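You operate a simulated robot arm through the tools that you are given. There is no shell and no other tool. Be economical: measure what you need, move in short steps, check, and stop when the job is done.

You run a simulated two-armed robot. Do the job below in one go: nothing can be reset, and whatever is moved stays where it is left.

JOB
Carry the long tray with both arms and set it on the shelf of the two-tier table.

The check looks at the end state, three seconds after you hand in, the way a careful person would. Anything else that was tipped, shoved, dropped, spilled or broken makes it a failure.

ROBOT AND FRAMES
Two 6-joint arms with two-finger grippers on one trunk, on a base that drives. Base frame: it is fixed to the floor where the robot stands at the start and does not move with it; the origin is under the middle of the robot, x ahead of it, y to its left, z up. Lengths are in mm, angles in rad, forces in N, time in s.
The left shoulder is at the start at [70, 148, 1406], the right one opposite. With the tool pointing down near the work surface each hand reaches from about 380 to 660 mm from the robot's upright axis, wherever it stands, measured 20 degrees to its own side. Places, roughly: long tray [-3000, 1750, 750]; shelf of the two-tier table [-4000, -400, 300]. Payload 2.45 kg a hand.
The tool frame of a hand sits at the grasp point between the pads (the TCP): z along the fingers, y along the line on which they close. The tips reach 30 mm beyond it. Largest opening 106 mm; the body of the gripper starts 79 mm behind the TCP.
Orientation is told as [roll, pitch, yaw] about the base's x, y, z axes, in that order, counted from this pose: with the fingers straight down and closing along the base's y, the tool's x points along the base's -x, its y along +y and its z along -z.

CONTROLS
- The arms move only by the tool apply_moves. It takes "left_moves", "right_moves" or both (then of equal length, played together; a hand with none holds still); each is a list of rows, each a list of 7 numbers: the shift along the base's x, y, z in mm, then the turn, a rotation vector about the base's x, y, z in rad, then the opening, from 0 (shut) to 1 (fully open). In form: [[dx, dy, dz, rx, ry, rz, grip], ...]. A call has 1 to 20 rows; each row shifts and turns the commanded pose from where the row before left it. Each row takes 0.2 s and may step no farther than 50 mm and 0.15 rad from the row before; otherwise, or with a gripper value out of range, the whole call is refused. Where a pose cannot be reached the arm comes as near as it can. A force on the tool above 40 N (or 10 N above the force at the start of the call, whichever is more), or a blocked arm, ends the call early, and 0.2 s more pass. Each finger travels about 72 mm/s and halts on what it meets, pressing with about 24 N; the grip force reading is that of the motor and also rises with nothing between the fingers. The clock runs only during rows and for 0.2 s after the last one: add rows that do not move to give the fingers time. The reply holds the time, the measured pose of the TCP, the force on the tool along the base axes, the opening and the grip force, in the units named above and with some noise, with the torque about the TCP (base axes, N m) and any sound that the robot's microphone picked up.
- Cameras (640 x 400 px; columns grow to the right, rows downward): "scene" is now at [128.7, -14.8, 1621.2]; the picture's right is [-0.19, -0.98, 0.00], its down [-0.69, 0.14, -0.71] and it looks along [0.70, -0.14, -0.70] (base axes); focal length 284 px, centre (320, 200). "left" rides on the left gripper at [76, 2, -106] in its tool frame; the picture's right is [-0.02, 1.00, 0.00], its down [-0.78, -0.02, -0.62] and it looks along [-0.62, -0.01, 0.78] (tool axes); focal length 247 px, centre (320, 200). "right" rides on the right gripper at [76, -2, -106] in its tool frame; the picture's right is [0.02, 1.00, 0.00], its down [-0.78, 0.02, -0.62] and it looks along [-0.62, 0.01, 0.78] (tool axes); focal length 247 px, centre (320, 200). There is no depth. A picture from a camera that has moved, and an enlarged one, comes with that camera's place and axes in the base frame and with its lens.
- snapshot(camera): a new picture of that camera. It takes no simulated time.
- slide_trunk(by): slides the trunk up (or, below 0, down) by that many mm; the arms and the scene camera ride with it, the base frame stays. It gives what a move gives, with no picture.
- base_move(legs): drives the robot by 1 to 6 legs, each [ahead, left, turn to the left] in mm, mm and rad, along the robot's own axes; the way and the turn of a leg run together, so that a leg with both is an arc; at most 1500 mm and 3.142 rad a leg. The arms and the cameras ride along, it lands a little off, and it stops where it bumps. It gives what a move gives.
- turn_head(pan, tilt): turns the head with the scene camera to pan (to the left, within 1.501 rad either way) and tilt (down, from -0.506 to 1.204), counted from straight ahead of the robot. It gives what a move gives.
- close_up(camera, box): a new picture of the part [left, top, right, bottom] of that camera's present view, enlarged. It takes no simulated time.
- finish_job(): hands the job in; it is judged then, once.

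Go step by step. Nothing tells you exact positions but the pictures and the camera data: compare them with the known pose of the tool, close in by small moves and look again before you grip or let go. The budget is 135 turns and 114 pictures, counting those below and the enlarged ones. Unless the task says otherwise, let go and move clear before handing in, and close with one line.

The tools are called as name(argument=value, ...) on one line, values as JSON. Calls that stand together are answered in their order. apply_moves: Moves the arms, as the interface text tells. Its arguments: {"type":"object","properties":{"left_moves":{"type":"array","items":{"type":"array","items":{"type":"number"}}},"right_moves":{"type":"array","items":{"type":"array","items":{"type":"number"}}}},"required":[]} The other tools are called the same way: slide_trunk (by) slides the trunk up or down; base_move (legs) drives the base; turn_head (pan, tilt) turns the head that bears the scene camera; snapshot (camera) takes a picture; close_up (camera, box) takes an enlarged picture of a part of a camera's view; finish_job () hands the job in.

At the start:

```text
time: 0.0
left_tcp_pos: [555.2, 235.4, 1052.2]
left_orientation: [-0.001, 0.0, -0.001]
left_force: [-0.7, 0.2, 0.1]
left_torque: [0.0, 0.01, -0.02]
left_width: 106.2
left_gripper_force: 0.1
right_tcp_pos: [428.3, -233.1, 995.0]
right_orientation: [-0.001, 0.002, 0.0]
right_force: [0.0, 0.4, 0.3]
right_torque: [0.04, -0.02, 0.0]
right_width: 105.9
right_gripper_force: 0.1
trunk travel left (down, up): [-879.0, 61.0]
robot x, y, heading: [1.3, -0.1, 0.003]
head pan, tilt: [-0.194, 0.782]
```

scene: 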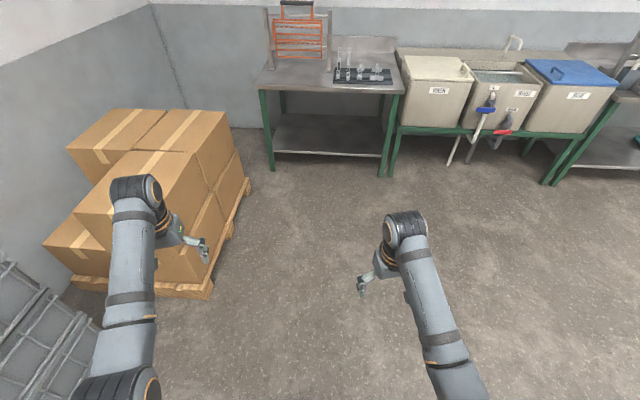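
right: 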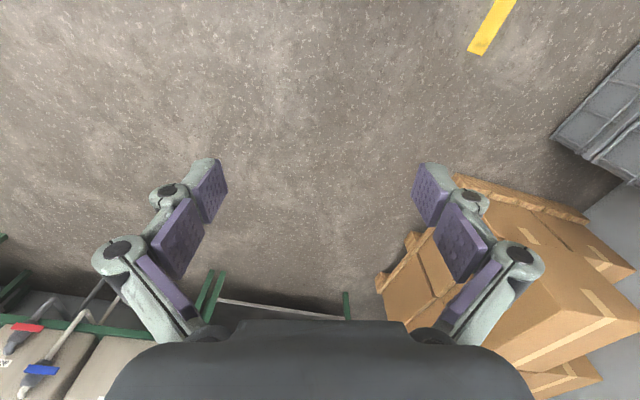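
left: 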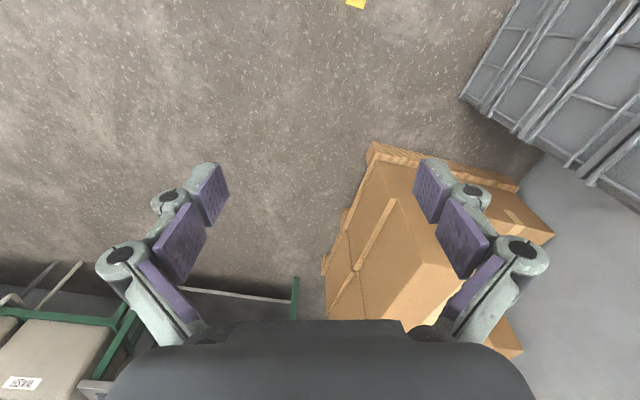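

I see the boxes and benches ahead; the tray and table are behind me. I will turn right on the spot and look that way.

base_move(legs=[[0, 0, -3.14]])

turn_head(pan=0, tilt=0.35)

snapshot(camera="scene")

```text
time: 7.8
left_tcp_pos: [-556.6, -230.8, 1052.5]
left_orientation: [0.001, 0.0, 3.135]
left_force: [0.4, 1.2, 0.3]
left_torque: [0.01, 0.01, -0.02]
left_width: 106.0
left_gripper_force: 0.1
right_tcp_pos: [-426.8, 236.5, 995.8]
right_orientation: [0.0, -0.001, 3.134]
right_force: [-0.4, 0.6, 0.1]
right_torque: [0.01, -0.03, 0.01]
right_width: 105.9
right_gripper_force: 0.2
trunk travel left (down, up): [-879.0, 61.0]
robot x, y, heading: [0.7, -2.2, 3.135]
head pan, tilt: [-0.194, 0.782]
```

```text
time: 8.7
left_tcp_pos: [-557.0, -231.6, 1053.3]
left_orientation: [0.0, 0.0, 3.134]
left_force: [-1.2, 0.0, -0.8]
left_torque: [0.03, 0.0, 0.01]
left_width: 105.8
left_gripper_force: 0.0
right_tcp_pos: [-427.2, 236.8, 994.4]
right_orientation: [0.0, 0.0, 3.135]
right_force: [0.0, 0.1, 0.6]
right_torque: [-0.01, -0.02, 0.01]
right_width: 106.2
right_gripper_force: 0.0
trunk travel left (down, up): [-879.0, 61.0]
robot x, y, heading: [-1.0, 1.8, 3.135]
head pan, tilt: [0.0, 0.351]
```

```text
110 pictures are left
camera scene: at [-144.9, 2.1, 1659.3], right [0.01, 1.0, 0.0], down [0.34, 0.0, -0.94], along [-0.94, 0.01, -0.34], focal length 284 px, centre (320, 200)
```

scene: 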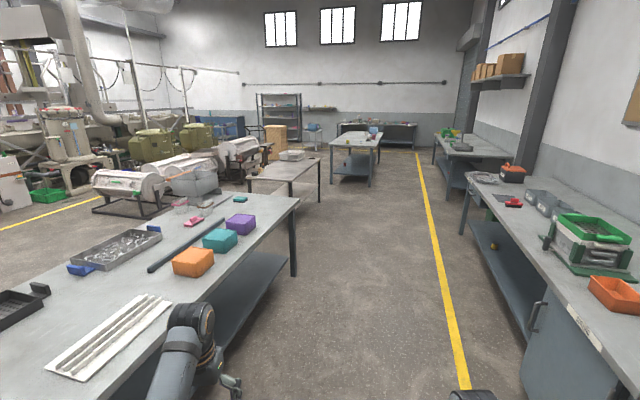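

The workshop lies this way: a bench along the right-hand wall and a small table in the middle distance. I'll enlarge both.

close_up(camera="scene", box=[420, 120, 580, 220])

close_up(camera="scene", box=[220, 120, 380, 220])

```text
4.00 times, centred on (500, 170) of scene
camera zoom: at [-144.9, 2.1, 1659.3], right [0.01, 1.0, 0.0], down [0.34, 0.0, -0.94], along [-0.94, 0.01, -0.34], focal length 1136 px, centre (-400, 320)
```

zoom: 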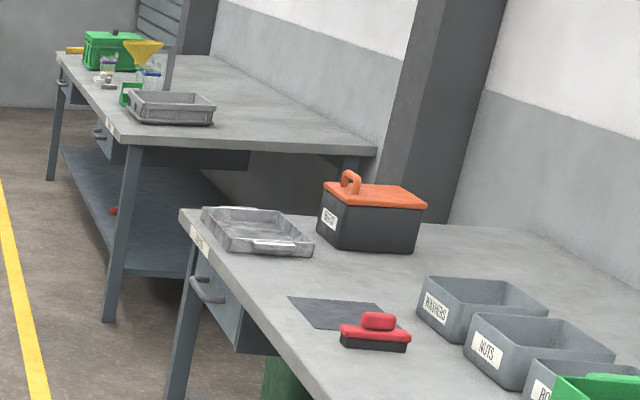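

```text
4.00 times, centred on (300, 170) of scene
camera zoom: at [-144.9, 2.1, 1659.3], right [0.01, 1.0, 0.0], down [0.34, 0.0, -0.94], along [-0.94, 0.01, -0.34], focal length 1136 px, centre (400, 320)
```

zoom: 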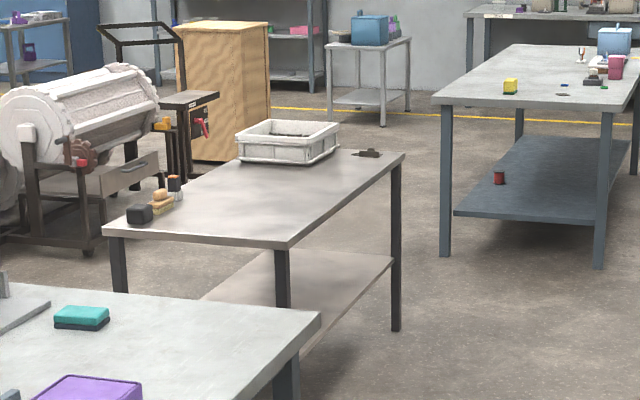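

The tray is the open metal one with end handles on the right-hand bench. The table is the one in mid-room with a lower shelf. The benches are turned about 15° from my frame, so I'll align with the aisle and drive closer.

base_move(legs=[[0, 0, -0.26], [1500, 0, 0], [700, 0, 0]])

turn_head(pan=-0.5, tilt=0.5)

snapshot(camera="scene")

turn_head(pan=0.6, tilt=0.5)

snapshot(camera="scene")

```text
time: 20.3
left_tcp_pos: [-2704.2, 469.0, 1053.0]
left_orientation: [0.0, 0.0, 2.89]
left_force: [-0.5, 0.4, -0.2]
left_torque: [-0.01, -0.02, -0.02]
left_width: 106.0
left_gripper_force: 0.0
right_tcp_pos: [-2465.3, 890.1, 994.9]
right_orientation: [0.0, 0.0, 2.89]
right_force: [-0.3, -0.5, -0.1]
right_torque: [0.0, 0.02, 0.0]
right_width: 106.0
right_gripper_force: 0.1
trunk travel left (down, up): [-879.0, 61.0]
robot x, y, heading: [-2106.5, 552.1, 2.893]
head pan, tilt: [0.0, 0.351]
```

```text
time: 21.2
left_tcp_pos: [-2706.4, 468.5, 1052.8]
left_orientation: [0.001, 0.0, 2.89]
left_force: [0.7, -0.2, -0.2]
left_torque: [-0.05, 0.03, -0.01]
left_width: 105.7
left_gripper_force: 0.1
right_tcp_pos: [-2465.9, 890.0, 996.5]
right_orientation: [0.001, 0.0, 2.892]
right_force: [-0.4, -0.1, 0.1]
right_torque: [0.01, 0.02, 0.04]
right_width: 105.9
right_gripper_force: 0.1
trunk travel left (down, up): [-879.0, 61.0]
robot x, y, heading: [-2107.9, 557.3, 2.888]
head pan, tilt: [-0.499, 0.499]
```

```text
107 pictures are left
camera scene: at [-2225.5, 633.8, 1645.7], right [0.68, 0.73, 0.0], down [0.35, -0.33, -0.88], along [-0.64, 0.6, -0.48], focal length 284 px, centre (320, 200)
```

scene: 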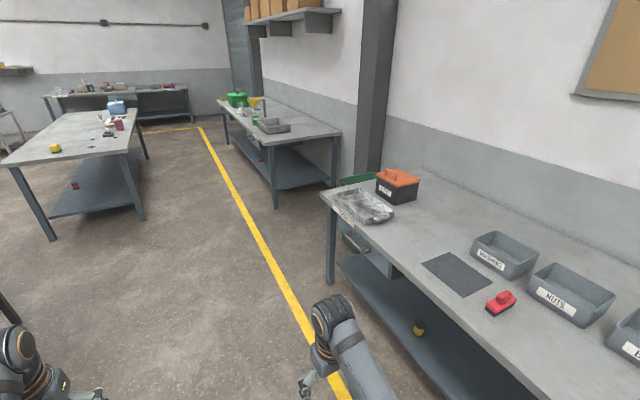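

```text
time: 22.6
left_tcp_pos: [-2705.5, 468.2, 1053.3]
left_orientation: [0.002, 0.001, 2.891]
left_force: [-0.4, 0.2, 0.4]
left_torque: [0.02, 0.02, -0.01]
left_width: 106.2
left_gripper_force: 0.0
right_tcp_pos: [-2465.7, 891.9, 994.6]
right_orientation: [0.0, 0.0, 2.891]
right_force: [0.3, -0.5, -0.1]
right_torque: [0.0, 0.01, -0.01]
right_width: 105.9
right_gripper_force: 0.0
trunk travel left (down, up): [-879.0, 61.0]
robot x, y, heading: [-2110.0, 561.6, 2.89]
head pan, tilt: [0.6, 0.499]
```

```text
106 pictures are left
camera scene: at [-2244.3, 540.8, 1645.7], right [-0.34, 0.94, 0.0], down [0.45, 0.16, -0.88], along [-0.83, -0.3, -0.48], focal length 284 px, centre (320, 200)
```

scene: 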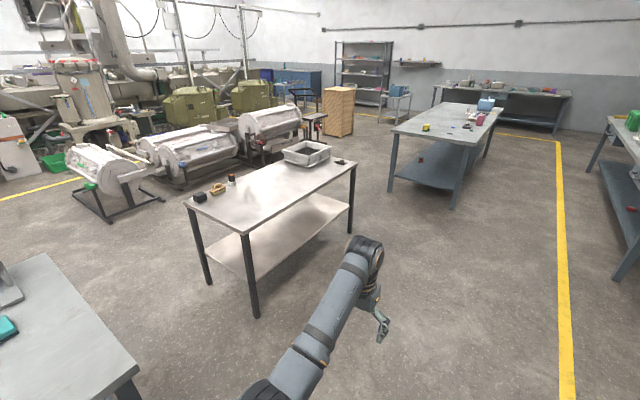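

Tray centre is about (-3110, 1815) at the near-left corner of the wall bench. The table's long side faces the aisle, at roughly (-3400,-330) to (-4500,50). I'll drive abreast of the tray and turn to face it.

base_move(legs=[[1282, -70, 0], [0, 0, -1.57]])

turn_head(pan=0, tilt=0.75)

snapshot(camera="scene")

```text
time: 32.8
left_tcp_pos: [-3406.2, 1521.0, 1053.7]
left_orientation: [0.001, 0.0, 1.317]
left_force: [-0.3, -1.1, -0.3]
left_torque: [0.02, 0.04, -0.02]
left_width: 106.3
left_gripper_force: 0.0
right_tcp_pos: [-2984.7, 1280.9, 995.2]
right_orientation: [0.0, -0.001, 1.316]
right_force: [-0.3, -0.2, 0.3]
right_torque: [-0.01, -0.04, 0.03]
right_width: 106.0
right_gripper_force: 0.0
trunk travel left (down, up): [-879.0, 61.0]
robot x, y, heading: [-3317.1, 921.2, 1.316]
head pan, tilt: [0.6, 0.499]
```

```text
time: 33.8
left_tcp_pos: [-3407.2, 1520.8, 1053.4]
left_orientation: [0.0, -0.001, 1.317]
left_force: [-0.2, 0.0, -0.6]
left_torque: [0.0, 0.0, 0.0]
left_width: 105.9
left_gripper_force: 0.1
right_tcp_pos: [-2984.7, 1280.5, 995.1]
right_orientation: [-0.001, 0.001, 1.317]
right_force: [-1.0, 0.1, -0.6]
right_torque: [0.0, -0.01, 0.03]
right_width: 105.9
right_gripper_force: 0.0
trunk travel left (down, up): [-879.0, 61.0]
robot x, y, heading: [-3321.3, 925.3, 1.316]
head pan, tilt: [0.0, 0.75]
```

```text
105 pictures are left
camera scene: at [-3286.5, 1054.2, 1623.8], right [0.97, -0.25, 0.0], down [-0.17, -0.66, -0.73], along [0.18, 0.71, -0.68], focal length 284 px, centre (320, 200)
```

scene: 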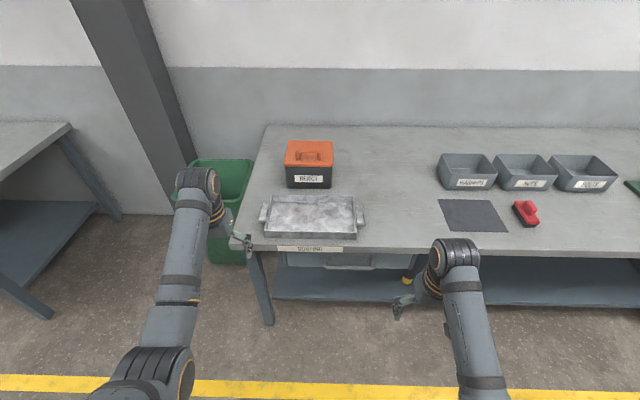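

close_up(camera="scene", box=[240, 170, 390, 260])

```text
4.27 times, centred on (315, 215) of scene
camera zoom: at [-3286.5, 1054.2, 1623.8], right [0.97, -0.25, 0.0], down [-0.17, -0.66, -0.73], along [0.18, 0.71, -0.68], focal length 1212 px, centre (341, 136)
```

zoom: 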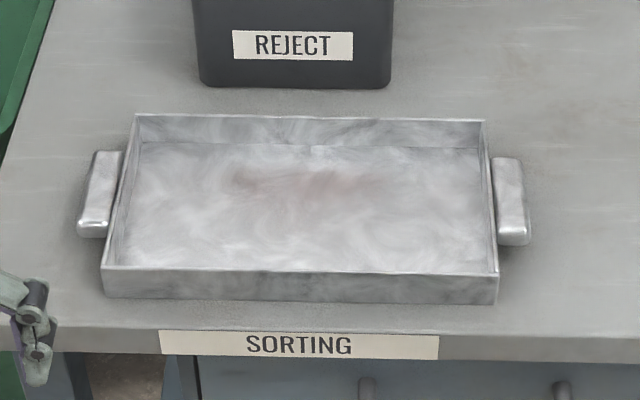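

The tray has block handles on its short ends, about 375 mm apart between centres. It sits roughly 920 mm ahead and 40 mm left of me. I'll level the hands and then drive closer.

apply_moves(left_moves=[[1, -40, 0, 0, 0, 0, 1], [2, -39, 0, 0, 0, 0, 1]], right_moves=[[-4, 22, 27, 0, 0, 0, 1], [-5, 22, 28, 0, 0, 0, 1]])

base_move(legs=[[300, 40, 0]])

snapshot(camera="left")

snapshot(camera="right")

snapshot(camera="scene")

```text
time: 34.4
left_tcp_pos: [-3398.7, 1457.6, 1025.7]
left_orientation: [0.001, 0.0, 1.315]
left_force: [-0.3, 0.0, 0.4]
left_torque: [0.02, 0.0, 0.01]
left_width: 105.9
left_gripper_force: 0.1
left hand out of reach, approached as far as the arm can: row 1, 2
right_tcp_pos: [-2988.5, 1332.5, 1018.8]
right_orientation: [-0.001, -0.001, 1.316]
right_force: [0.0, 0.0, 0.4]
right_torque: [-0.02, 0.03, 0.03]
right_width: 105.8
right_gripper_force: 0.1
right hand out of reach, approached as far as the arm can: row 1, 2
trunk travel left (down, up): [-879.0, 61.0]
robot x, y, heading: [-3317.6, 921.2, 1.314]
head pan, tilt: [0.0, 0.75]
```

```text
time: 36.5
left_tcp_pos: [-3362.7, 1755.9, 1026.0]
left_orientation: [0.0, -0.005, 1.318]
left_force: [-0.1, 0.7, 0.2]
left_torque: [0.02, 0.0, -0.03]
left_width: 106.1
left_gripper_force: 0.0
right_tcp_pos: [-2951.7, 1632.4, 1019.3]
right_orientation: [0.0, -0.004, 1.318]
right_force: [0.4, 1.1, 0.1]
right_torque: [-0.02, 0.03, 0.02]
right_width: 105.9
right_gripper_force: 0.0
trunk travel left (down, up): [-879.0, 61.0]
robot x, y, heading: [-3280.2, 1222.9, 1.318]
head pan, tilt: [0.0, 0.75]
```

```text
103 pictures are left
camera left: at [-3383.9, 1682.3, 1132.8], right [-0.96, 0.27, 0.0], down [0.21, 0.75, 0.62], along [0.17, 0.6, -0.78], focal length 247 px, centre (320, 200)
```

left: 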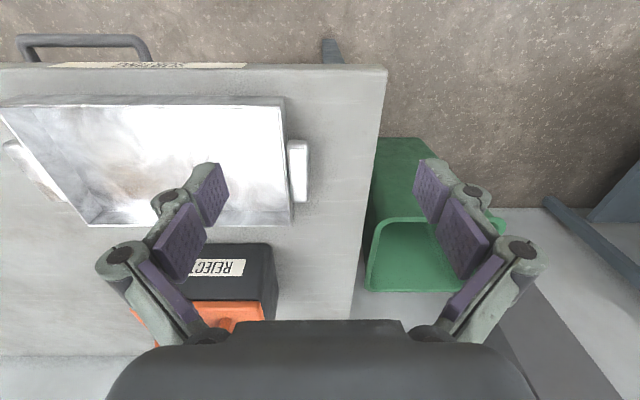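

```text
102 pictures are left
camera right: at [-2970.6, 1556.5, 1125.3], right [-0.97, 0.23, 0.0], down [0.18, 0.76, 0.62], along [0.14, 0.61, -0.78], focal length 247 px, centre (320, 200)
```

right: 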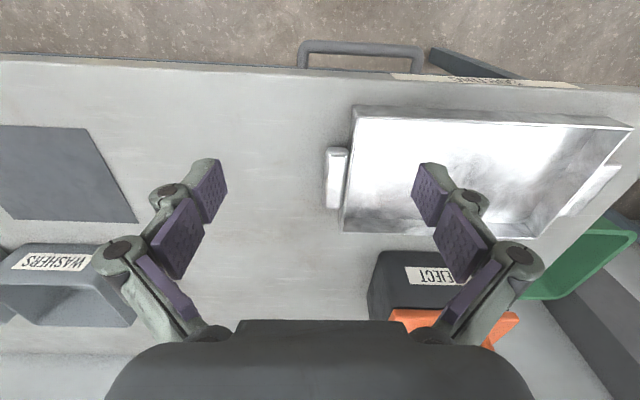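

```text
101 pictures are left
camera scene: at [-3249.3, 1352.8, 1624.0], right [0.97, -0.25, 0.0], down [-0.17, -0.66, -0.73], along [0.18, 0.71, -0.68], focal length 284 px, centre (320, 200)
```

scene: 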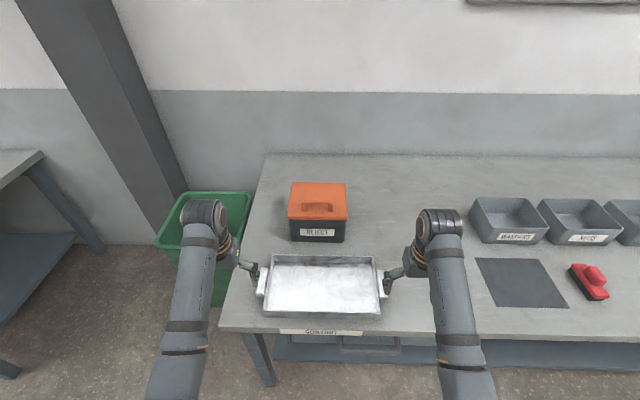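

Now both hands flank the tray. I'll zoom in on the handles to see their build.

close_up(camera="left", box=[240, 80, 340, 240])

close_up(camera="right", box=[300, 90, 400, 250])

close_up(camera="scene", box=[240, 240, 400, 340])

```text
2.50 times, centred on (290, 160) of left
camera zoom: at [-3383.9, 1682.3, 1132.8], right [-0.96, 0.27, 0.0], down [0.21, 0.75, 0.62], along [0.17, 0.6, -0.78], focal length 617 px, centre (395, 300)
```

zoom: 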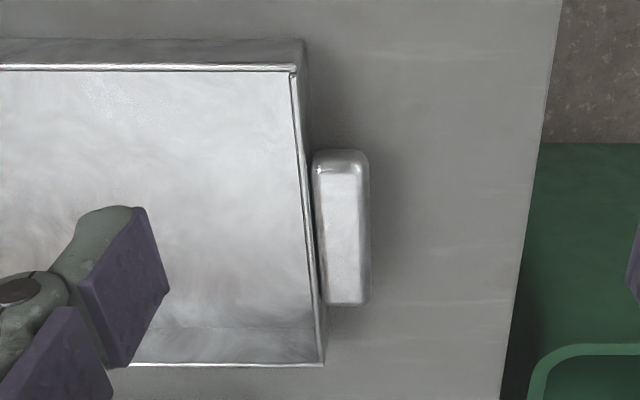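

```text
2.50 times, centred on (350, 170) of right
camera zoom: at [-2970.6, 1556.5, 1125.3], right [-0.97, 0.23, 0.0], down [0.18, 0.76, 0.62], along [0.14, 0.61, -0.78], focal length 617 px, centre (245, 275)
```

zoom: 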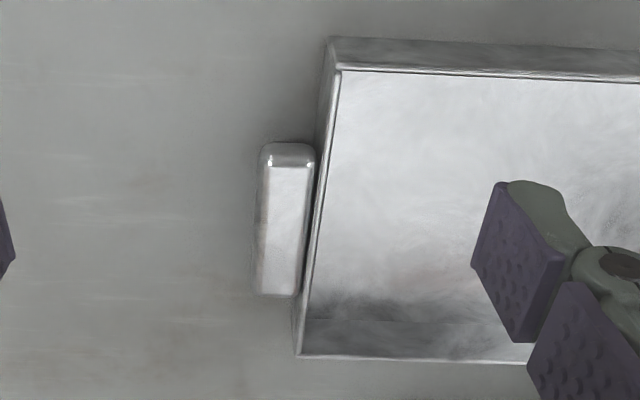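

```text
4.00 times, centred on (320, 290) of scene
camera zoom: at [-3249.3, 1352.8, 1624.0], right [0.97, -0.25, 0.0], down [-0.17, -0.66, -0.73], along [0.18, 0.71, -0.68], focal length 1136 px, centre (320, -160)
```

zoom: 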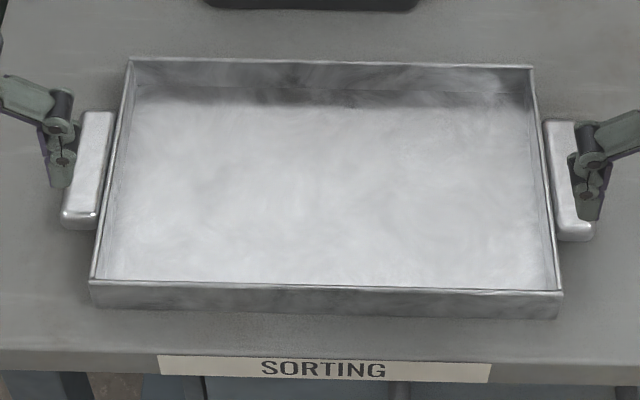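

The handles are solid blocks against the end walls near the rim. I plan to pinch each block together with its end wall, one finger inside and one outside. The hands will be pitched forward about 45° so the same grasp fits under the tabletop. I'll test that pitch in the air.

apply_moves(left_moves=[[0, 0, 0, 0.127, -0.033, 0, 1], [0, 0, 0, 0.127, -0.033, 0, 1], [0, 0, 0, 0.127, -0.033, 0, 1], [0, 0, 0, 0.127, -0.033, 0, 1], [0, 0, 0, 0.127, -0.033, 0, 1], [0, 0, 0, 0.127, -0.033, 0, 1]], right_moves=[[0, 0, 0, 0.127, -0.033, 0, 1], [0, 0, 0, 0.127, -0.033, 0, 1], [0, 0, 0, 0.127, -0.033, 0, 1], [0, 0, 0, 0.127, -0.033, 0, 1], [0, 0, 0, 0.127, -0.033, 0, 1], [0, 0, 0, 0.127, -0.033, 0, 1]])

snapshot(camera="scene")

```text
time: 37.9
left_tcp_pos: [-3364.2, 1755.7, 1025.3]
left_orientation: [-0.002, -0.792, 1.317]
left_force: [0.4, -0.1, 0.9]
left_torque: [0.0, -0.04, 0.04]
left_width: 106.1
left_gripper_force: 0.0
right_tcp_pos: [-2952.7, 1632.8, 1019.9]
right_orientation: [-0.003, -0.795, 1.318]
right_force: [0.4, -0.1, -0.3]
right_torque: [0.03, 0.0, 0.0]
right_width: 105.8
right_gripper_force: 0.1
trunk travel left (down, up): [-879.0, 61.0]
robot x, y, heading: [-3280.1, 1227.1, 1.317]
head pan, tilt: [0.0, 0.75]
```

```text
97 pictures are left
camera scene: at [-3249.5, 1353.4, 1624.0], right [0.97, -0.25, 0.0], down [-0.17, -0.66, -0.73], along [0.18, 0.71, -0.68], focal length 284 px, centre (320, 200)
```

scene: 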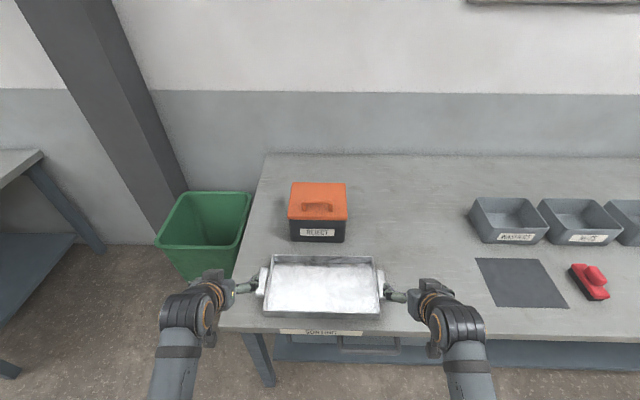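

The pitched pose is reached cleanly. Before committing, I'll test the low-shelf configuration (TCP about 190 mm below the shoulder) by raising the hands in the air and reaching forward.

apply_moves(left_moves=[[0, 0, 48, 0, 0, 0, 1], [0, 0, 48, 0, 0, 0, 1], [0, 0, 48, 0, 0, 0, 1], [0, 0, 46, 0, 0, 0, 1]], right_moves=[[0, 24, 48, 0, 0, 0, 1], [0, 0, 48, 0, 0, 0, 1], [0, 0, 48, 0, 0, 0, 1], [0, 0, 46, 0, 0, 0, 1]])

snapshot(camera="scene")

snapshot(camera="left")

```text
refused: row 1 steps farther than a row can; nothing moved
```

```text
96 pictures are left
camera scene: at [-3249.5, 1353.4, 1624.0], right [0.97, -0.25, 0.0], down [-0.17, -0.66, -0.73], along [0.18, 0.71, -0.68], focal length 284 px, centre (320, 200)
```

scene: 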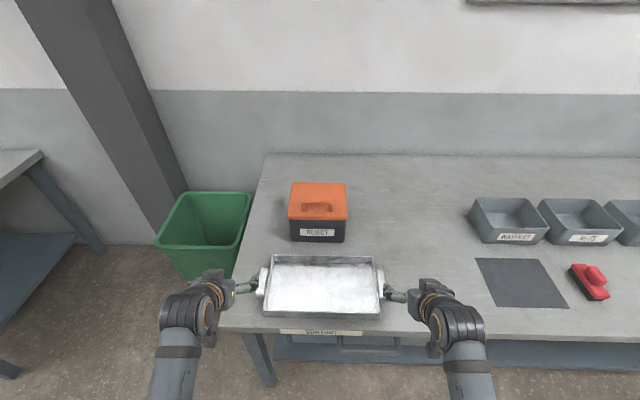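

```text
95 pictures are left
camera left: at [-3397.5, 1631.6, 1047.0], right [-0.96, 0.27, 0.01], down [0.04, 0.1, 0.99], along [0.26, 0.96, -0.11], focal length 247 px, centre (320, 200)
```

left: 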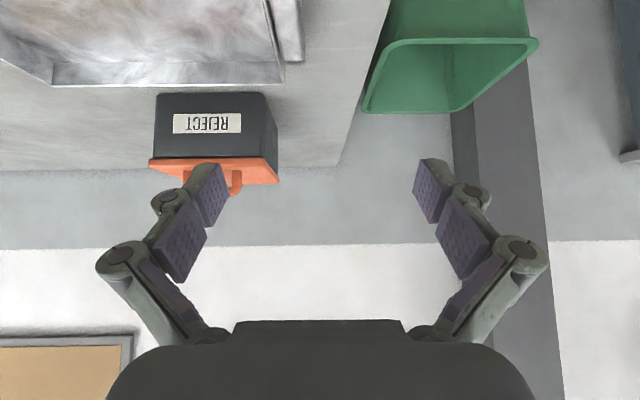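

The row was refused for length, so I'll repeat the raise test with valid steps.

apply_moves(left_moves=[[0, 0, 48, 0, 0, 0, 1], [0, 0, 48, 0, 0, 0, 1], [0, 0, 48, 0, 0, 0, 1], [0, 0, 46, 0, 0, 0, 1]], right_moves=[[0, 10, 48, 0, 0, 0, 1], [0, 10, 48, 0, 0, 0, 1], [0, 10, 48, 0, 0, 0, 1], [0, 0, 46, 0, 0, 0, 1]])

snapshot(camera="scene")

```text
time: 38.9
left_tcp_pos: [-3361.7, 1758.1, 1215.8]
left_orientation: [0.0, -0.787, 1.317]
left_force: [0.0, 0.6, -0.6]
left_torque: [-0.01, 0.02, 0.0]
left_width: 105.9
left_gripper_force: 0.0
right_tcp_pos: [-2955.8, 1663.3, 1209.5]
right_orientation: [-0.001, -0.787, 1.318]
right_force: [0.5, 0.4, 0.0]
right_torque: [-0.04, -0.01, -0.02]
right_width: 106.0
right_gripper_force: 0.0
trunk travel left (down, up): [-879.0, 61.0]
robot x, y, heading: [-3281.6, 1228.2, 1.317]
head pan, tilt: [0.0, 0.75]
```

```text
94 pictures are left
camera scene: at [-3248.5, 1356.7, 1623.5], right [0.97, -0.25, 0.0], down [-0.17, -0.66, -0.73], along [0.18, 0.71, -0.68], focal length 284 px, centre (320, 200)
```

scene: 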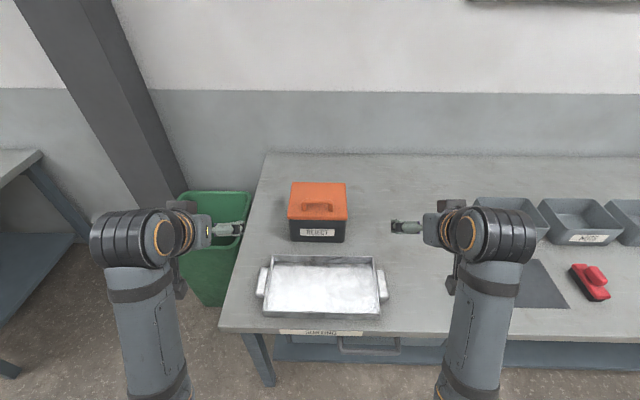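

The low-shelf arm configuration is reachable. Next I'll line the hands up above the handles at about (-3301,1849) and (-2955,1751), with a small yaw correction, and lower the trunk.

apply_moves(left_moves=[[20, 30, 0, 0, 0, -0.015, 1], [20, 30, 0, 0, 0, -0.015, 1], [21, 31, 0, 0, 0, 0, 1]], right_moves=[[0, 30, 0, 0, 0, -0.015, 1], [0, 29, 0, 0, 0, -0.015, 1], [1, 29, 6, 0, 0, 0, 1]])

slide_trunk(by=-240)

snapshot(camera="scene")

snapshot(camera="left")

snapshot(camera="right")

```text
time: 39.7
left_tcp_pos: [-3300.8, 1848.4, 1215.8]
left_orientation: [0.001, -0.787, 1.287]
left_force: [0.1, 0.1, -0.6]
left_torque: [-0.01, 0.02, -0.01]
left_width: 105.8
left_gripper_force: 0.1
right_tcp_pos: [-2953.4, 1755.1, 1213.8]
right_orientation: [0.001, -0.789, 1.288]
right_force: [-0.1, 0.2, 0.0]
right_torque: [0.03, 0.04, 0.01]
right_width: 105.9
right_gripper_force: 0.0
trunk travel left (down, up): [-879.0, 61.0]
robot x, y, heading: [-3277.8, 1221.3, 1.321]
head pan, tilt: [0.0, 0.75]
```

```text
time: 42.2
left_tcp_pos: [-3301.2, 1847.9, 976.9]
left_orientation: [-0.002, -0.789, 1.288]
left_force: [0.2, 1.0, -0.5]
left_torque: [-0.04, 0.03, 0.02]
left_width: 106.1
left_gripper_force: 0.1
right_tcp_pos: [-2953.6, 1752.7, 973.3]
right_orientation: [0.001, -0.792, 1.288]
right_force: [0.2, 0.2, -0.1]
right_torque: [-0.01, -0.04, 0.02]
right_width: 105.9
right_gripper_force: 0.1
trunk travel left (down, up): [-639.0, 301.0]
robot x, y, heading: [-3279.3, 1225.9, 1.312]
head pan, tilt: [0.0, 0.75]
```

```text
93 pictures are left
camera scene: at [-3249.1, 1354.9, 1383.8], right [0.97, -0.25, 0.0], down [-0.17, -0.66, -0.73], along [0.18, 0.71, -0.68], focal length 284 px, centre (320, 200)
```

scene: 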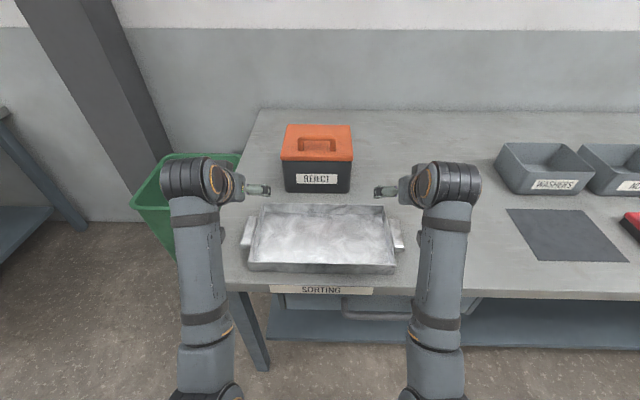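

```text
92 pictures are left
camera left: at [-3338.7, 1723.5, 997.9], right [-0.96, 0.29, 0.01], down [0.05, 0.1, 0.99], along [0.29, 0.95, -0.11], focal length 247 px, centre (320, 200)
```

left: 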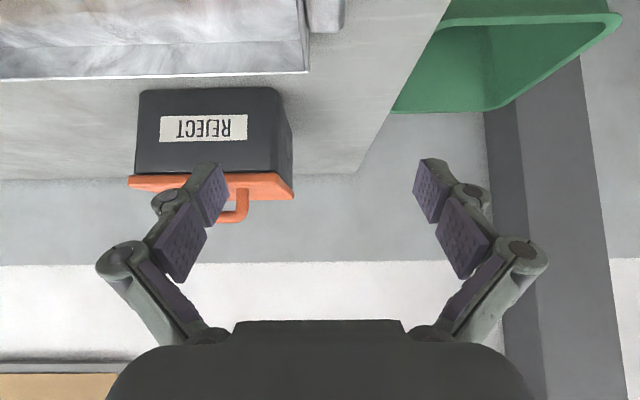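

```text
91 pictures are left
camera right: at [-2987.5, 1626.7, 993.8], right [-0.96, 0.27, -0.02], down [0.01, 0.11, 0.99], along [0.27, 0.96, -0.11], focal length 247 px, centre (320, 200)
```

right: 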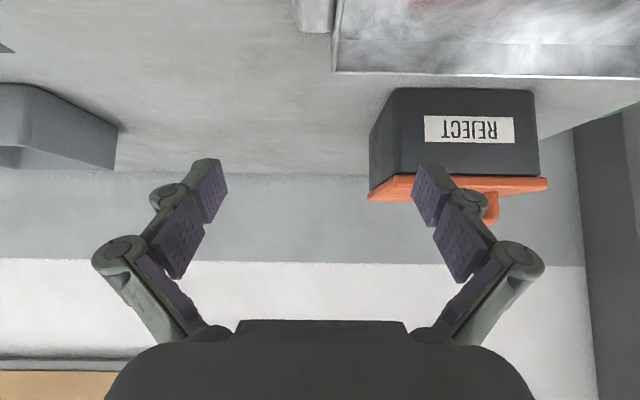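

I now have two scene heights to triangulate the tray. I'll enlarge this view.

close_up(camera="scene", box=[230, 190, 420, 300])

```text
3.37 times, centred on (325, 245) of scene
camera zoom: at [-3249.1, 1354.9, 1383.8], right [0.97, -0.25, 0.0], down [-0.17, -0.66, -0.73], along [0.18, 0.71, -0.68], focal length 957 px, centre (303, 48)
```

zoom: 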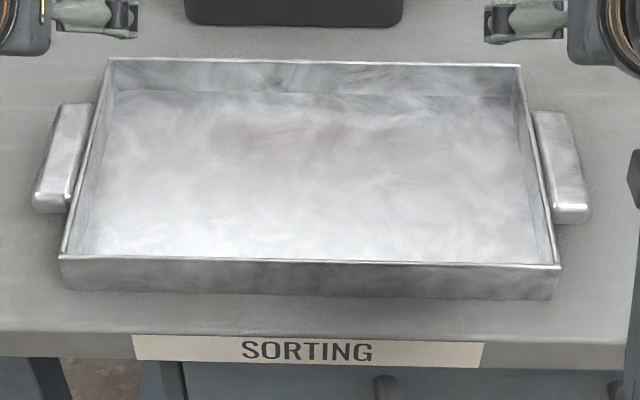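

By triangulation the rim is at z≈834, the bench at ≈792, and the tray centre at (-3123,1815), rotated about -0.024 rad. I'll trim the hands onto the grip points and lower the trunk 95 mm, then look.

apply_moves(left_moves=[[-1, 8, 0, 0, 0, 0, 1], [0, 0, 0, 0, 0, 0, 1]], right_moves=[[5, 2, 3, 0, 0, 0, 1], [0, 0, 0, 0, 0, 0, 1]])

slide_trunk(by=-95)

snapshot(camera="scene")

snapshot(camera="left")

snapshot(camera="right")

```text
time: 42.8
left_tcp_pos: [-3301.4, 1855.2, 977.1]
left_orientation: [0.0, -0.788, 1.287]
left_force: [-0.4, 0.0, 0.1]
left_torque: [-0.04, 0.0, 0.01]
left_width: 106.0
left_gripper_force: 0.1
right_tcp_pos: [-2948.6, 1753.2, 977.3]
right_orientation: [0.001, -0.79, 1.289]
right_force: [-0.3, -0.8, -0.2]
right_torque: [-0.03, 0.0, -0.03]
right_width: 106.1
right_gripper_force: 0.0
trunk travel left (down, up): [-639.0, 301.0]
robot x, y, heading: [-3279.0, 1224.9, 1.318]
head pan, tilt: [0.0, 0.75]
```

```text
time: 44.1
left_tcp_pos: [-3303.3, 1855.1, 883.0]
left_orientation: [0.001, -0.787, 1.289]
left_force: [-0.7, 0.0, 1.2]
left_torque: [0.04, 0.03, -0.02]
left_width: 105.9
left_gripper_force: 0.1
right_tcp_pos: [-2948.0, 1753.5, 882.5]
right_orientation: [0.0, -0.79, 1.288]
right_force: [-0.4, -0.5, -0.3]
right_torque: [0.02, -0.02, 0.0]
right_width: 106.2
right_gripper_force: 0.1
trunk travel left (down, up): [-544.0, 396.0]
robot x, y, heading: [-3280.7, 1226.7, 1.316]
head pan, tilt: [0.0, 0.75]
```

```text
89 pictures are left
camera scene: at [-3249.1, 1354.8, 1288.8], right [0.97, -0.25, 0.0], down [-0.17, -0.66, -0.73], along [0.18, 0.71, -0.68], focal length 284 px, centre (320, 200)
```

scene: 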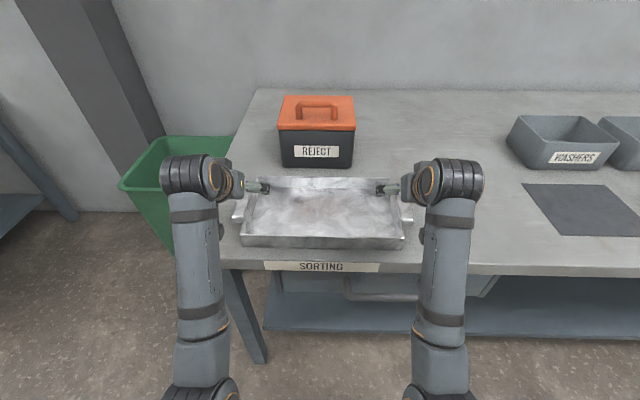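

```text
88 pictures are left
camera left: at [-3340.1, 1731.4, 903.3], right [-0.96, 0.29, 0.01], down [0.05, 0.1, 0.99], along [0.29, 0.95, -0.11], focal length 247 px, centre (320, 200)
```

left: 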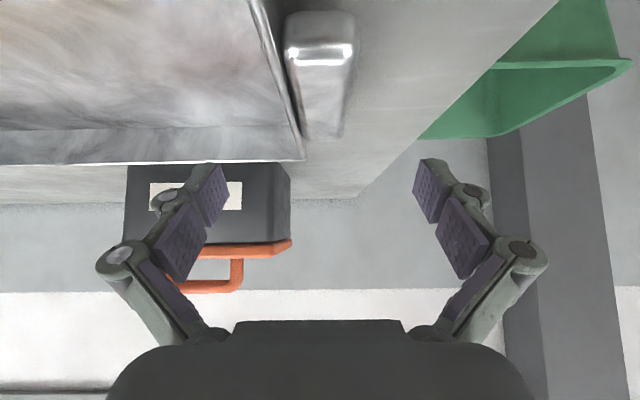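

```text
87 pictures are left
camera right: at [-2982.6, 1628.8, 901.6], right [-0.96, 0.27, -0.02], down [0.01, 0.11, 0.99], along [0.27, 0.96, -0.11], focal length 247 px, centre (320, 200)
```

right: 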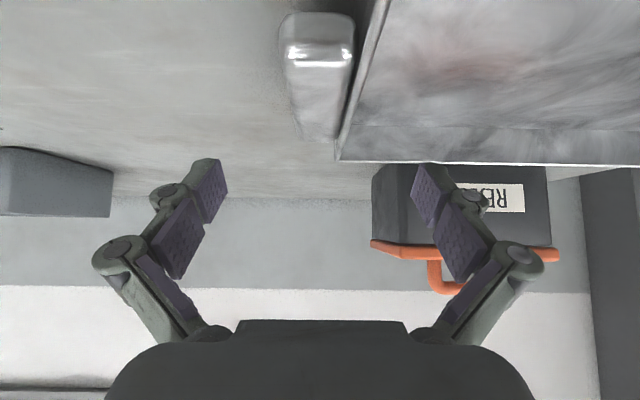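

Both grips are centred on block plus wall. I'll lower to just above the final height, then do the last bit with the arms.

slide_trunk(by=-40)

apply_moves(left_moves=[[0, 0, -7, 0, 0, 0, 1], [0, 0, -6, 0, 0, 0, 1], [0, 0, 0, 0, 0, 0, 1]], right_moves=[[0, 0, -7, 0, 0, 0, 1], [0, 0, -6, 0, 0, 0, 1], [0, 0, 0, 0, 0, 0, 1]])

snapshot(camera="left")

snapshot(camera="right")

close_up(camera="scene", box=[200, 100, 440, 250])

```text
time: 44.9
left_tcp_pos: [-3302.1, 1855.9, 843.2]
left_orientation: [0.001, -0.788, 1.289]
left_force: [-0.6, -0.7, -0.1]
left_torque: [0.01, -0.04, 0.02]
left_width: 105.8
left_gripper_force: 0.0
right_tcp_pos: [-2947.5, 1753.6, 841.1]
right_orientation: [0.0, -0.791, 1.288]
right_force: [-0.4, -1.1, 1.2]
right_torque: [0.0, -0.01, 0.0]
right_width: 106.0
right_gripper_force: 0.1
trunk travel left (down, up): [-504.0, 436.0]
robot x, y, heading: [-3281.0, 1224.1, 1.323]
head pan, tilt: [0.0, 0.75]
```

```text
time: 45.7
left_tcp_pos: [-3301.6, 1856.9, 829.9]
left_orientation: [-0.003, -0.79, 1.288]
left_force: [-0.3, -0.6, 0.0]
left_torque: [-0.01, -0.02, 0.0]
left_width: 105.9
left_gripper_force: 0.1
right_tcp_pos: [-2946.6, 1753.8, 827.6]
right_orientation: [-0.001, -0.79, 1.288]
right_force: [0.7, 0.9, 0.2]
right_torque: [0.03, 0.01, -0.02]
right_width: 106.0
right_gripper_force: 0.1
trunk travel left (down, up): [-504.0, 436.0]
robot x, y, heading: [-3282.8, 1223.6, 1.316]
head pan, tilt: [0.0, 0.75]
```

```text
86 pictures are left
camera left: at [-3340.3, 1732.5, 850.3], right [-0.96, 0.29, 0.01], down [0.05, 0.1, 0.99], along [0.29, 0.95, -0.11], focal length 247 px, centre (320, 200)
```

left: 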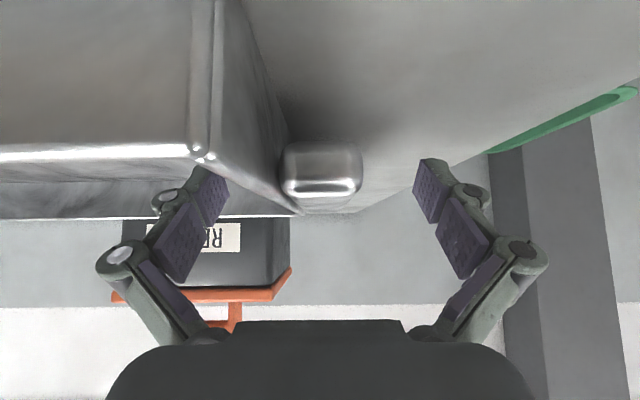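

```text
85 pictures are left
camera right: at [-2982.6, 1629.4, 848.2], right [-0.96, 0.27, -0.02], down [0.01, 0.11, 0.99], along [0.27, 0.96, -0.11], focal length 247 px, centre (320, 200)
```

right: 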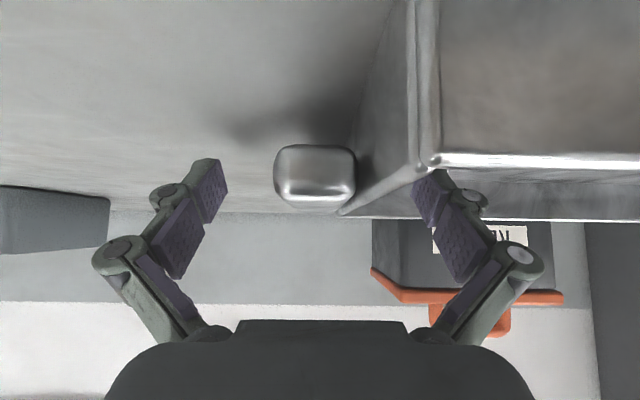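

```text
2.67 times, centred on (320, 175) of scene
camera zoom: at [-3249.0, 1355.1, 1248.8], right [0.97, -0.25, 0.0], down [-0.17, -0.66, -0.73], along [0.18, 0.71, -0.68], focal length 758 px, centre (320, 267)
```

zoom: 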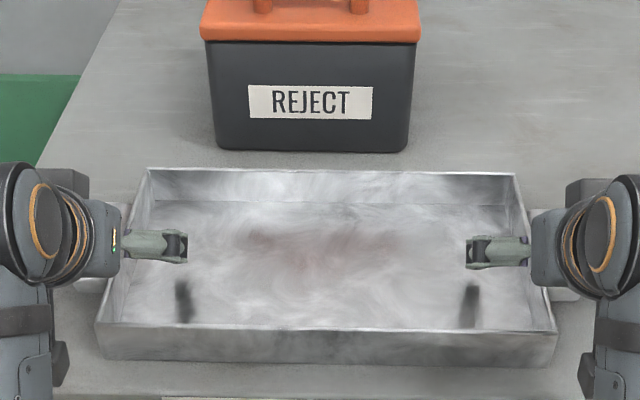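

Both inner fingers are inside the tray and the outer ones are beyond the blocks, with nothing touching. I'll close both hands.

apply_moves(left_moves=[[0, 0, 0, 0, 0, 0, 0.5], [0, 0, 0, 0, 0, 0, 0.3], [0, 0, 0, 0, 0, 0, 0], [0, 0, 0, 0, 0, 0, 0], [0, 0, 0, 0, 0, 0, 0], [0, 0, 0, 0, 0, 0, 0]], right_moves=[[0, 0, 0, 0, 0, 0, 0.5], [0, 0, 0, 0, 0, 0, 0.3], [0, 0, 0, 0, 0, 0, 0], [0, 0, 0, 0, 0, 0, 0], [0, 0, 0, 0, 0, 0, 0], [0, 0, 0, 0, 0, 0, 0]])

snapshot(camera="left")

close_up(camera="scene", box=[200, 100, 440, 250])

```text
time: 47.1
left_tcp_pos: [-3301.7, 1855.2, 831.8]
left_orientation: [-0.005, -0.794, 1.288]
left_force: [20.7, 1.0, 9.6]
left_torque: [-0.2, -0.63, -0.19]
left_width: 36.7
left_gripper_force: 24.6
right_tcp_pos: [-2948.5, 1753.3, 833.2]
right_orientation: [0.002, -0.8, 1.285]
right_force: [-16.8, 6.4, 24.1]
right_torque: [0.66, 0.44, 0.34]
right_width: 36.4
right_gripper_force: 24.0
trunk travel left (down, up): [-504.0, 436.0]
robot x, y, heading: [-3281.7, 1224.9, 1.32]
head pan, tilt: [0.0, 0.75]
```

```text
83 pictures are left
camera left: at [-3340.5, 1730.5, 852.5], right [-0.95, 0.3, 0.01], down [0.04, 0.1, 0.99], along [0.29, 0.95, -0.11], focal length 247 px, centre (320, 200)
```

left: 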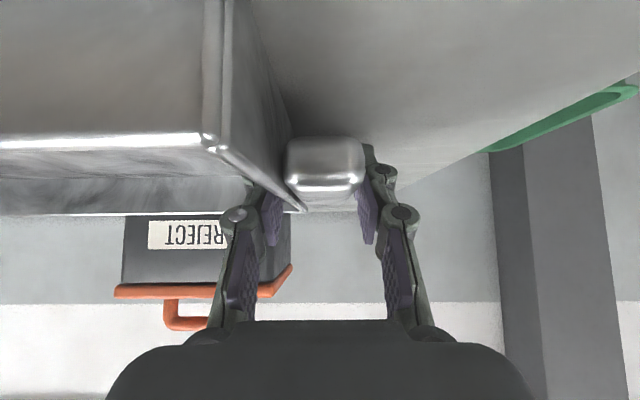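

```text
2.67 times, centred on (320, 175) of scene
camera zoom: at [-3250.4, 1351.8, 1249.4], right [0.97, -0.25, 0.0], down [-0.17, -0.66, -0.73], along [0.18, 0.71, -0.68], focal length 758 px, centre (320, 267)
```

zoom: 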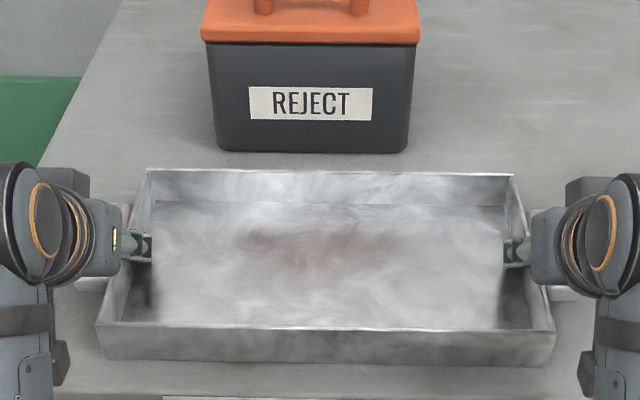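

The grip is solid: 37 mm on both sides at 24 N. There's some lateral preload and the fingertips are lightly on the tray floor. I'll ease the hands inward and up, then lift slowly.

apply_moves(left_moves=[[1.5, -0.4, 2, 0, 0, 0, 0], [1, -0.3, 2, 0, 0, 0, 0], [0, 0, 0, 0, 0, 0, 0]], right_moves=[[-1.5, 0.4, 4, 0, 0, 0, 0], [-1, 0.3, 3, 0, 0, 0, 0], [0, 0, 0, 0, 0, 0, 0]])

```text
time: 47.9
left_tcp_pos: [-3299.4, 1855.3, 832.4]
left_orientation: [0.003, -0.789, 1.287]
left_force: [-10.2, 1.8, 3.6]
left_torque: [0.1, -0.61, 0.41]
left_width: 36.7
left_gripper_force: 23.5
right_tcp_pos: [-2949.4, 1754.3, 834.4]
right_orientation: [-0.007, -0.784, 1.29]
right_force: [9.5, -3.2, -0.4]
right_torque: [-0.76, 0.1, -0.22]
right_width: 36.7
right_gripper_force: 23.5
trunk travel left (down, up): [-504.0, 436.0]
robot x, y, heading: [-3280.2, 1224.6, 1.313]
head pan, tilt: [0.0, 0.75]
```

Preload has nearly balanced. I'll back off slightly and lift 30 mm in step.

apply_moves(left_moves=[[-0.8, 0.2, 0, 0, 0, 0, 0], [0, 0, 5, 0, 0, 0, 0], [0, 0, 5, 0, 0, 0, 0], [0, 0, 10, 0, 0, 0, 0], [0, 0, 10, 0, 0, 0, 0], [0, 0, 0, 0, 0, 0, 0]], right_moves=[[0.8, -0.2, 0, 0, 0, 0, 0], [0, 0, 5, 0, 0, 0, 0], [0, 0, 5, 0, 0, 0, 0], [0, 0, 10, 0, 0, 0, 0], [0, 0, 10, 0, 0, 0, 0], [0, 0, 0, 0, 0, 0, 0]])

snapshot(camera="scene")

snapshot(camera="left")

```text
time: 49.3
left_tcp_pos: [-3300.3, 1856.5, 863.3]
left_orientation: [0.001, -0.788, 1.288]
left_force: [-20.3, 6.9, -2.1]
left_torque: [-0.13, 0.16, 0.64]
left_width: 36.8
left_gripper_force: 24.0
right_tcp_pos: [-2948.6, 1754.8, 865.3]
right_orientation: [-0.004, -0.79, 1.288]
right_force: [20.7, -6.7, -3.3]
right_torque: [0.12, -0.21, -0.51]
right_width: 36.8
right_gripper_force: 24.7
trunk travel left (down, up): [-504.0, 436.0]
robot x, y, heading: [-3281.1, 1225.7, 1.318]
head pan, tilt: [0.0, 0.75]
```

```text
81 pictures are left
camera scene: at [-3248.8, 1355.8, 1248.6], right [0.97, -0.25, 0.0], down [-0.17, -0.66, -0.73], along [0.18, 0.71, -0.68], focal length 284 px, centre (320, 200)
```

scene: 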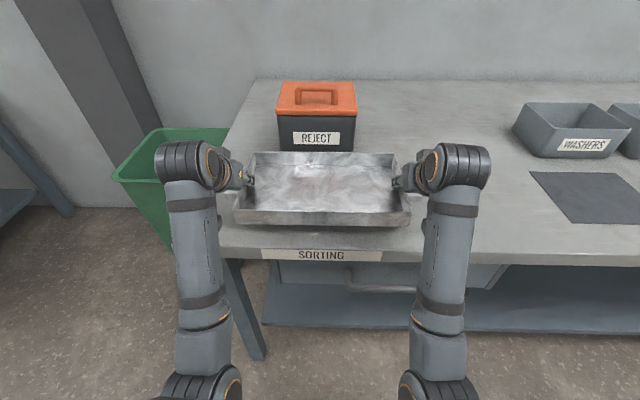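

```text
80 pictures are left
camera left: at [-3338.6, 1732.4, 884.5], right [-0.96, 0.29, 0.02], down [0.05, 0.1, 0.99], along [0.29, 0.95, -0.11], focal length 247 px, centre (320, 200)
```

left: 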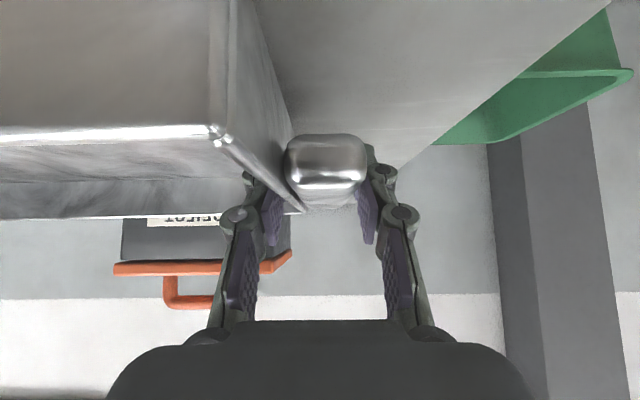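

The tray is up and level, and light (about 0.6 kg). I'll relax the lateral squeeze and back away from the bench.

apply_moves(left_moves=[[-1.2, 0.4, 0, 0, 0, 0, 0], [0, 0, 20, 0, 0, 0, 0], [0, 0, 20, 0, 0, 0, 0], [0, 0, 0, 0, 0, 0, 0]], right_moves=[[1.2, -0.4, 0, 0, 0, 0, 0], [0, 0, 20, 0, 0, 0, 0], [0, 0, 20, 0, 0, 0, 0], [0, 0, 0, 0, 0, 0, 0]])

```text
time: 50.3
left_tcp_pos: [-3301.3, 1855.6, 902.9]
left_orientation: [0.0, -0.789, 1.288]
left_force: [-17.0, 5.5, -2.3]
left_torque: [-0.14, 0.09, 0.72]
left_width: 36.8
left_gripper_force: 23.3
right_tcp_pos: [-2948.8, 1755.7, 904.0]
right_orientation: [-0.002, -0.788, 1.288]
right_force: [17.1, -5.0, -3.4]
right_torque: [0.07, -0.21, -0.39]
right_width: 36.7
right_gripper_force: 23.8
trunk travel left (down, up): [-504.0, 436.0]
robot x, y, heading: [-3279.1, 1227.1, 1.315]
head pan, tilt: [0.0, 0.75]
```

apply_moves(left_moves=[[-1.5, 0.4, 0, 0, 0, 0, 0], [-1.5, 0.4, 0, 0, 0, 0, 0], [0, 0, 0, 0, 0, 0, 0]], right_moves=[[1.5, -0.4, 0, 0, 0, 0, 0], [1.5, -0.4, 0, 0, 0, 0, 0], [0, 0, 0, 0, 0, 0, 0]])

```text
time: 51.1
left_tcp_pos: [-3301.9, 1856.0, 903.4]
left_orientation: [-0.012, -0.788, 1.286]
left_force: [29.0, -8.2, -0.6]
left_torque: [-0.15, -0.84, -0.34]
left_width: 36.7
left_gripper_force: 23.7
right_tcp_pos: [-2949.4, 1755.7, 904.4]
right_orientation: [0.008, -0.788, 1.288]
right_force: [-29.1, 7.5, -2.8]
right_torque: [0.07, 0.51, 0.56]
right_width: 36.7
right_gripper_force: 23.3
trunk travel left (down, up): [-504.0, 436.0]
robot x, y, heading: [-3278.2, 1227.4, 1.32]
head pan, tilt: [0.0, 0.75]
```

apply_moves(left_moves=[[1.8, -0.5, 0, 0, 0, 0, 0], [0, 0, 0, 0, 0, 0, 0]], right_moves=[[-1.8, 0.5, 0, 0, 0, 0, 0], [0, 0, 0, 0, 0, 0, 0]])

base_move(legs=[[-400, 0, 0]])

```text
time: 51.7
left_tcp_pos: [-3301.4, 1856.1, 902.8]
left_orientation: [-0.005, -0.789, 1.288]
left_force: [27.8, -5.7, -1.8]
left_torque: [-0.01, -0.83, -0.27]
left_width: 36.7
left_gripper_force: 23.9
right_tcp_pos: [-2948.3, 1755.2, 905.1]
right_orientation: [0.002, -0.789, 1.289]
right_force: [-27.9, 6.6, -3.2]
right_torque: [-0.14, 0.44, 0.65]
right_width: 36.8
right_gripper_force: 24.1
trunk travel left (down, up): [-504.0, 436.0]
robot x, y, heading: [-3283.3, 1226.2, 1.319]
head pan, tilt: [0.0, 0.75]
```

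```text
time: 54.2
left_tcp_pos: [-3401.2, 1467.0, 902.9]
left_orientation: [-0.005, -0.79, 1.284]
left_force: [28.0, -7.2, -0.7]
left_torque: [-0.2, -0.7, -0.34]
left_width: 36.8
left_gripper_force: 23.5
right_tcp_pos: [-3048.2, 1367.7, 905.6]
right_orientation: [0.003, -0.791, 1.288]
right_force: [-29.6, 6.6, -2.8]
right_torque: [0.14, 0.45, 0.64]
right_width: 36.6
right_gripper_force: 23.9
trunk travel left (down, up): [-504.0, 436.0]
robot x, y, heading: [-3382.6, 839.3, 1.32]
head pan, tilt: [0.0, 0.75]
```

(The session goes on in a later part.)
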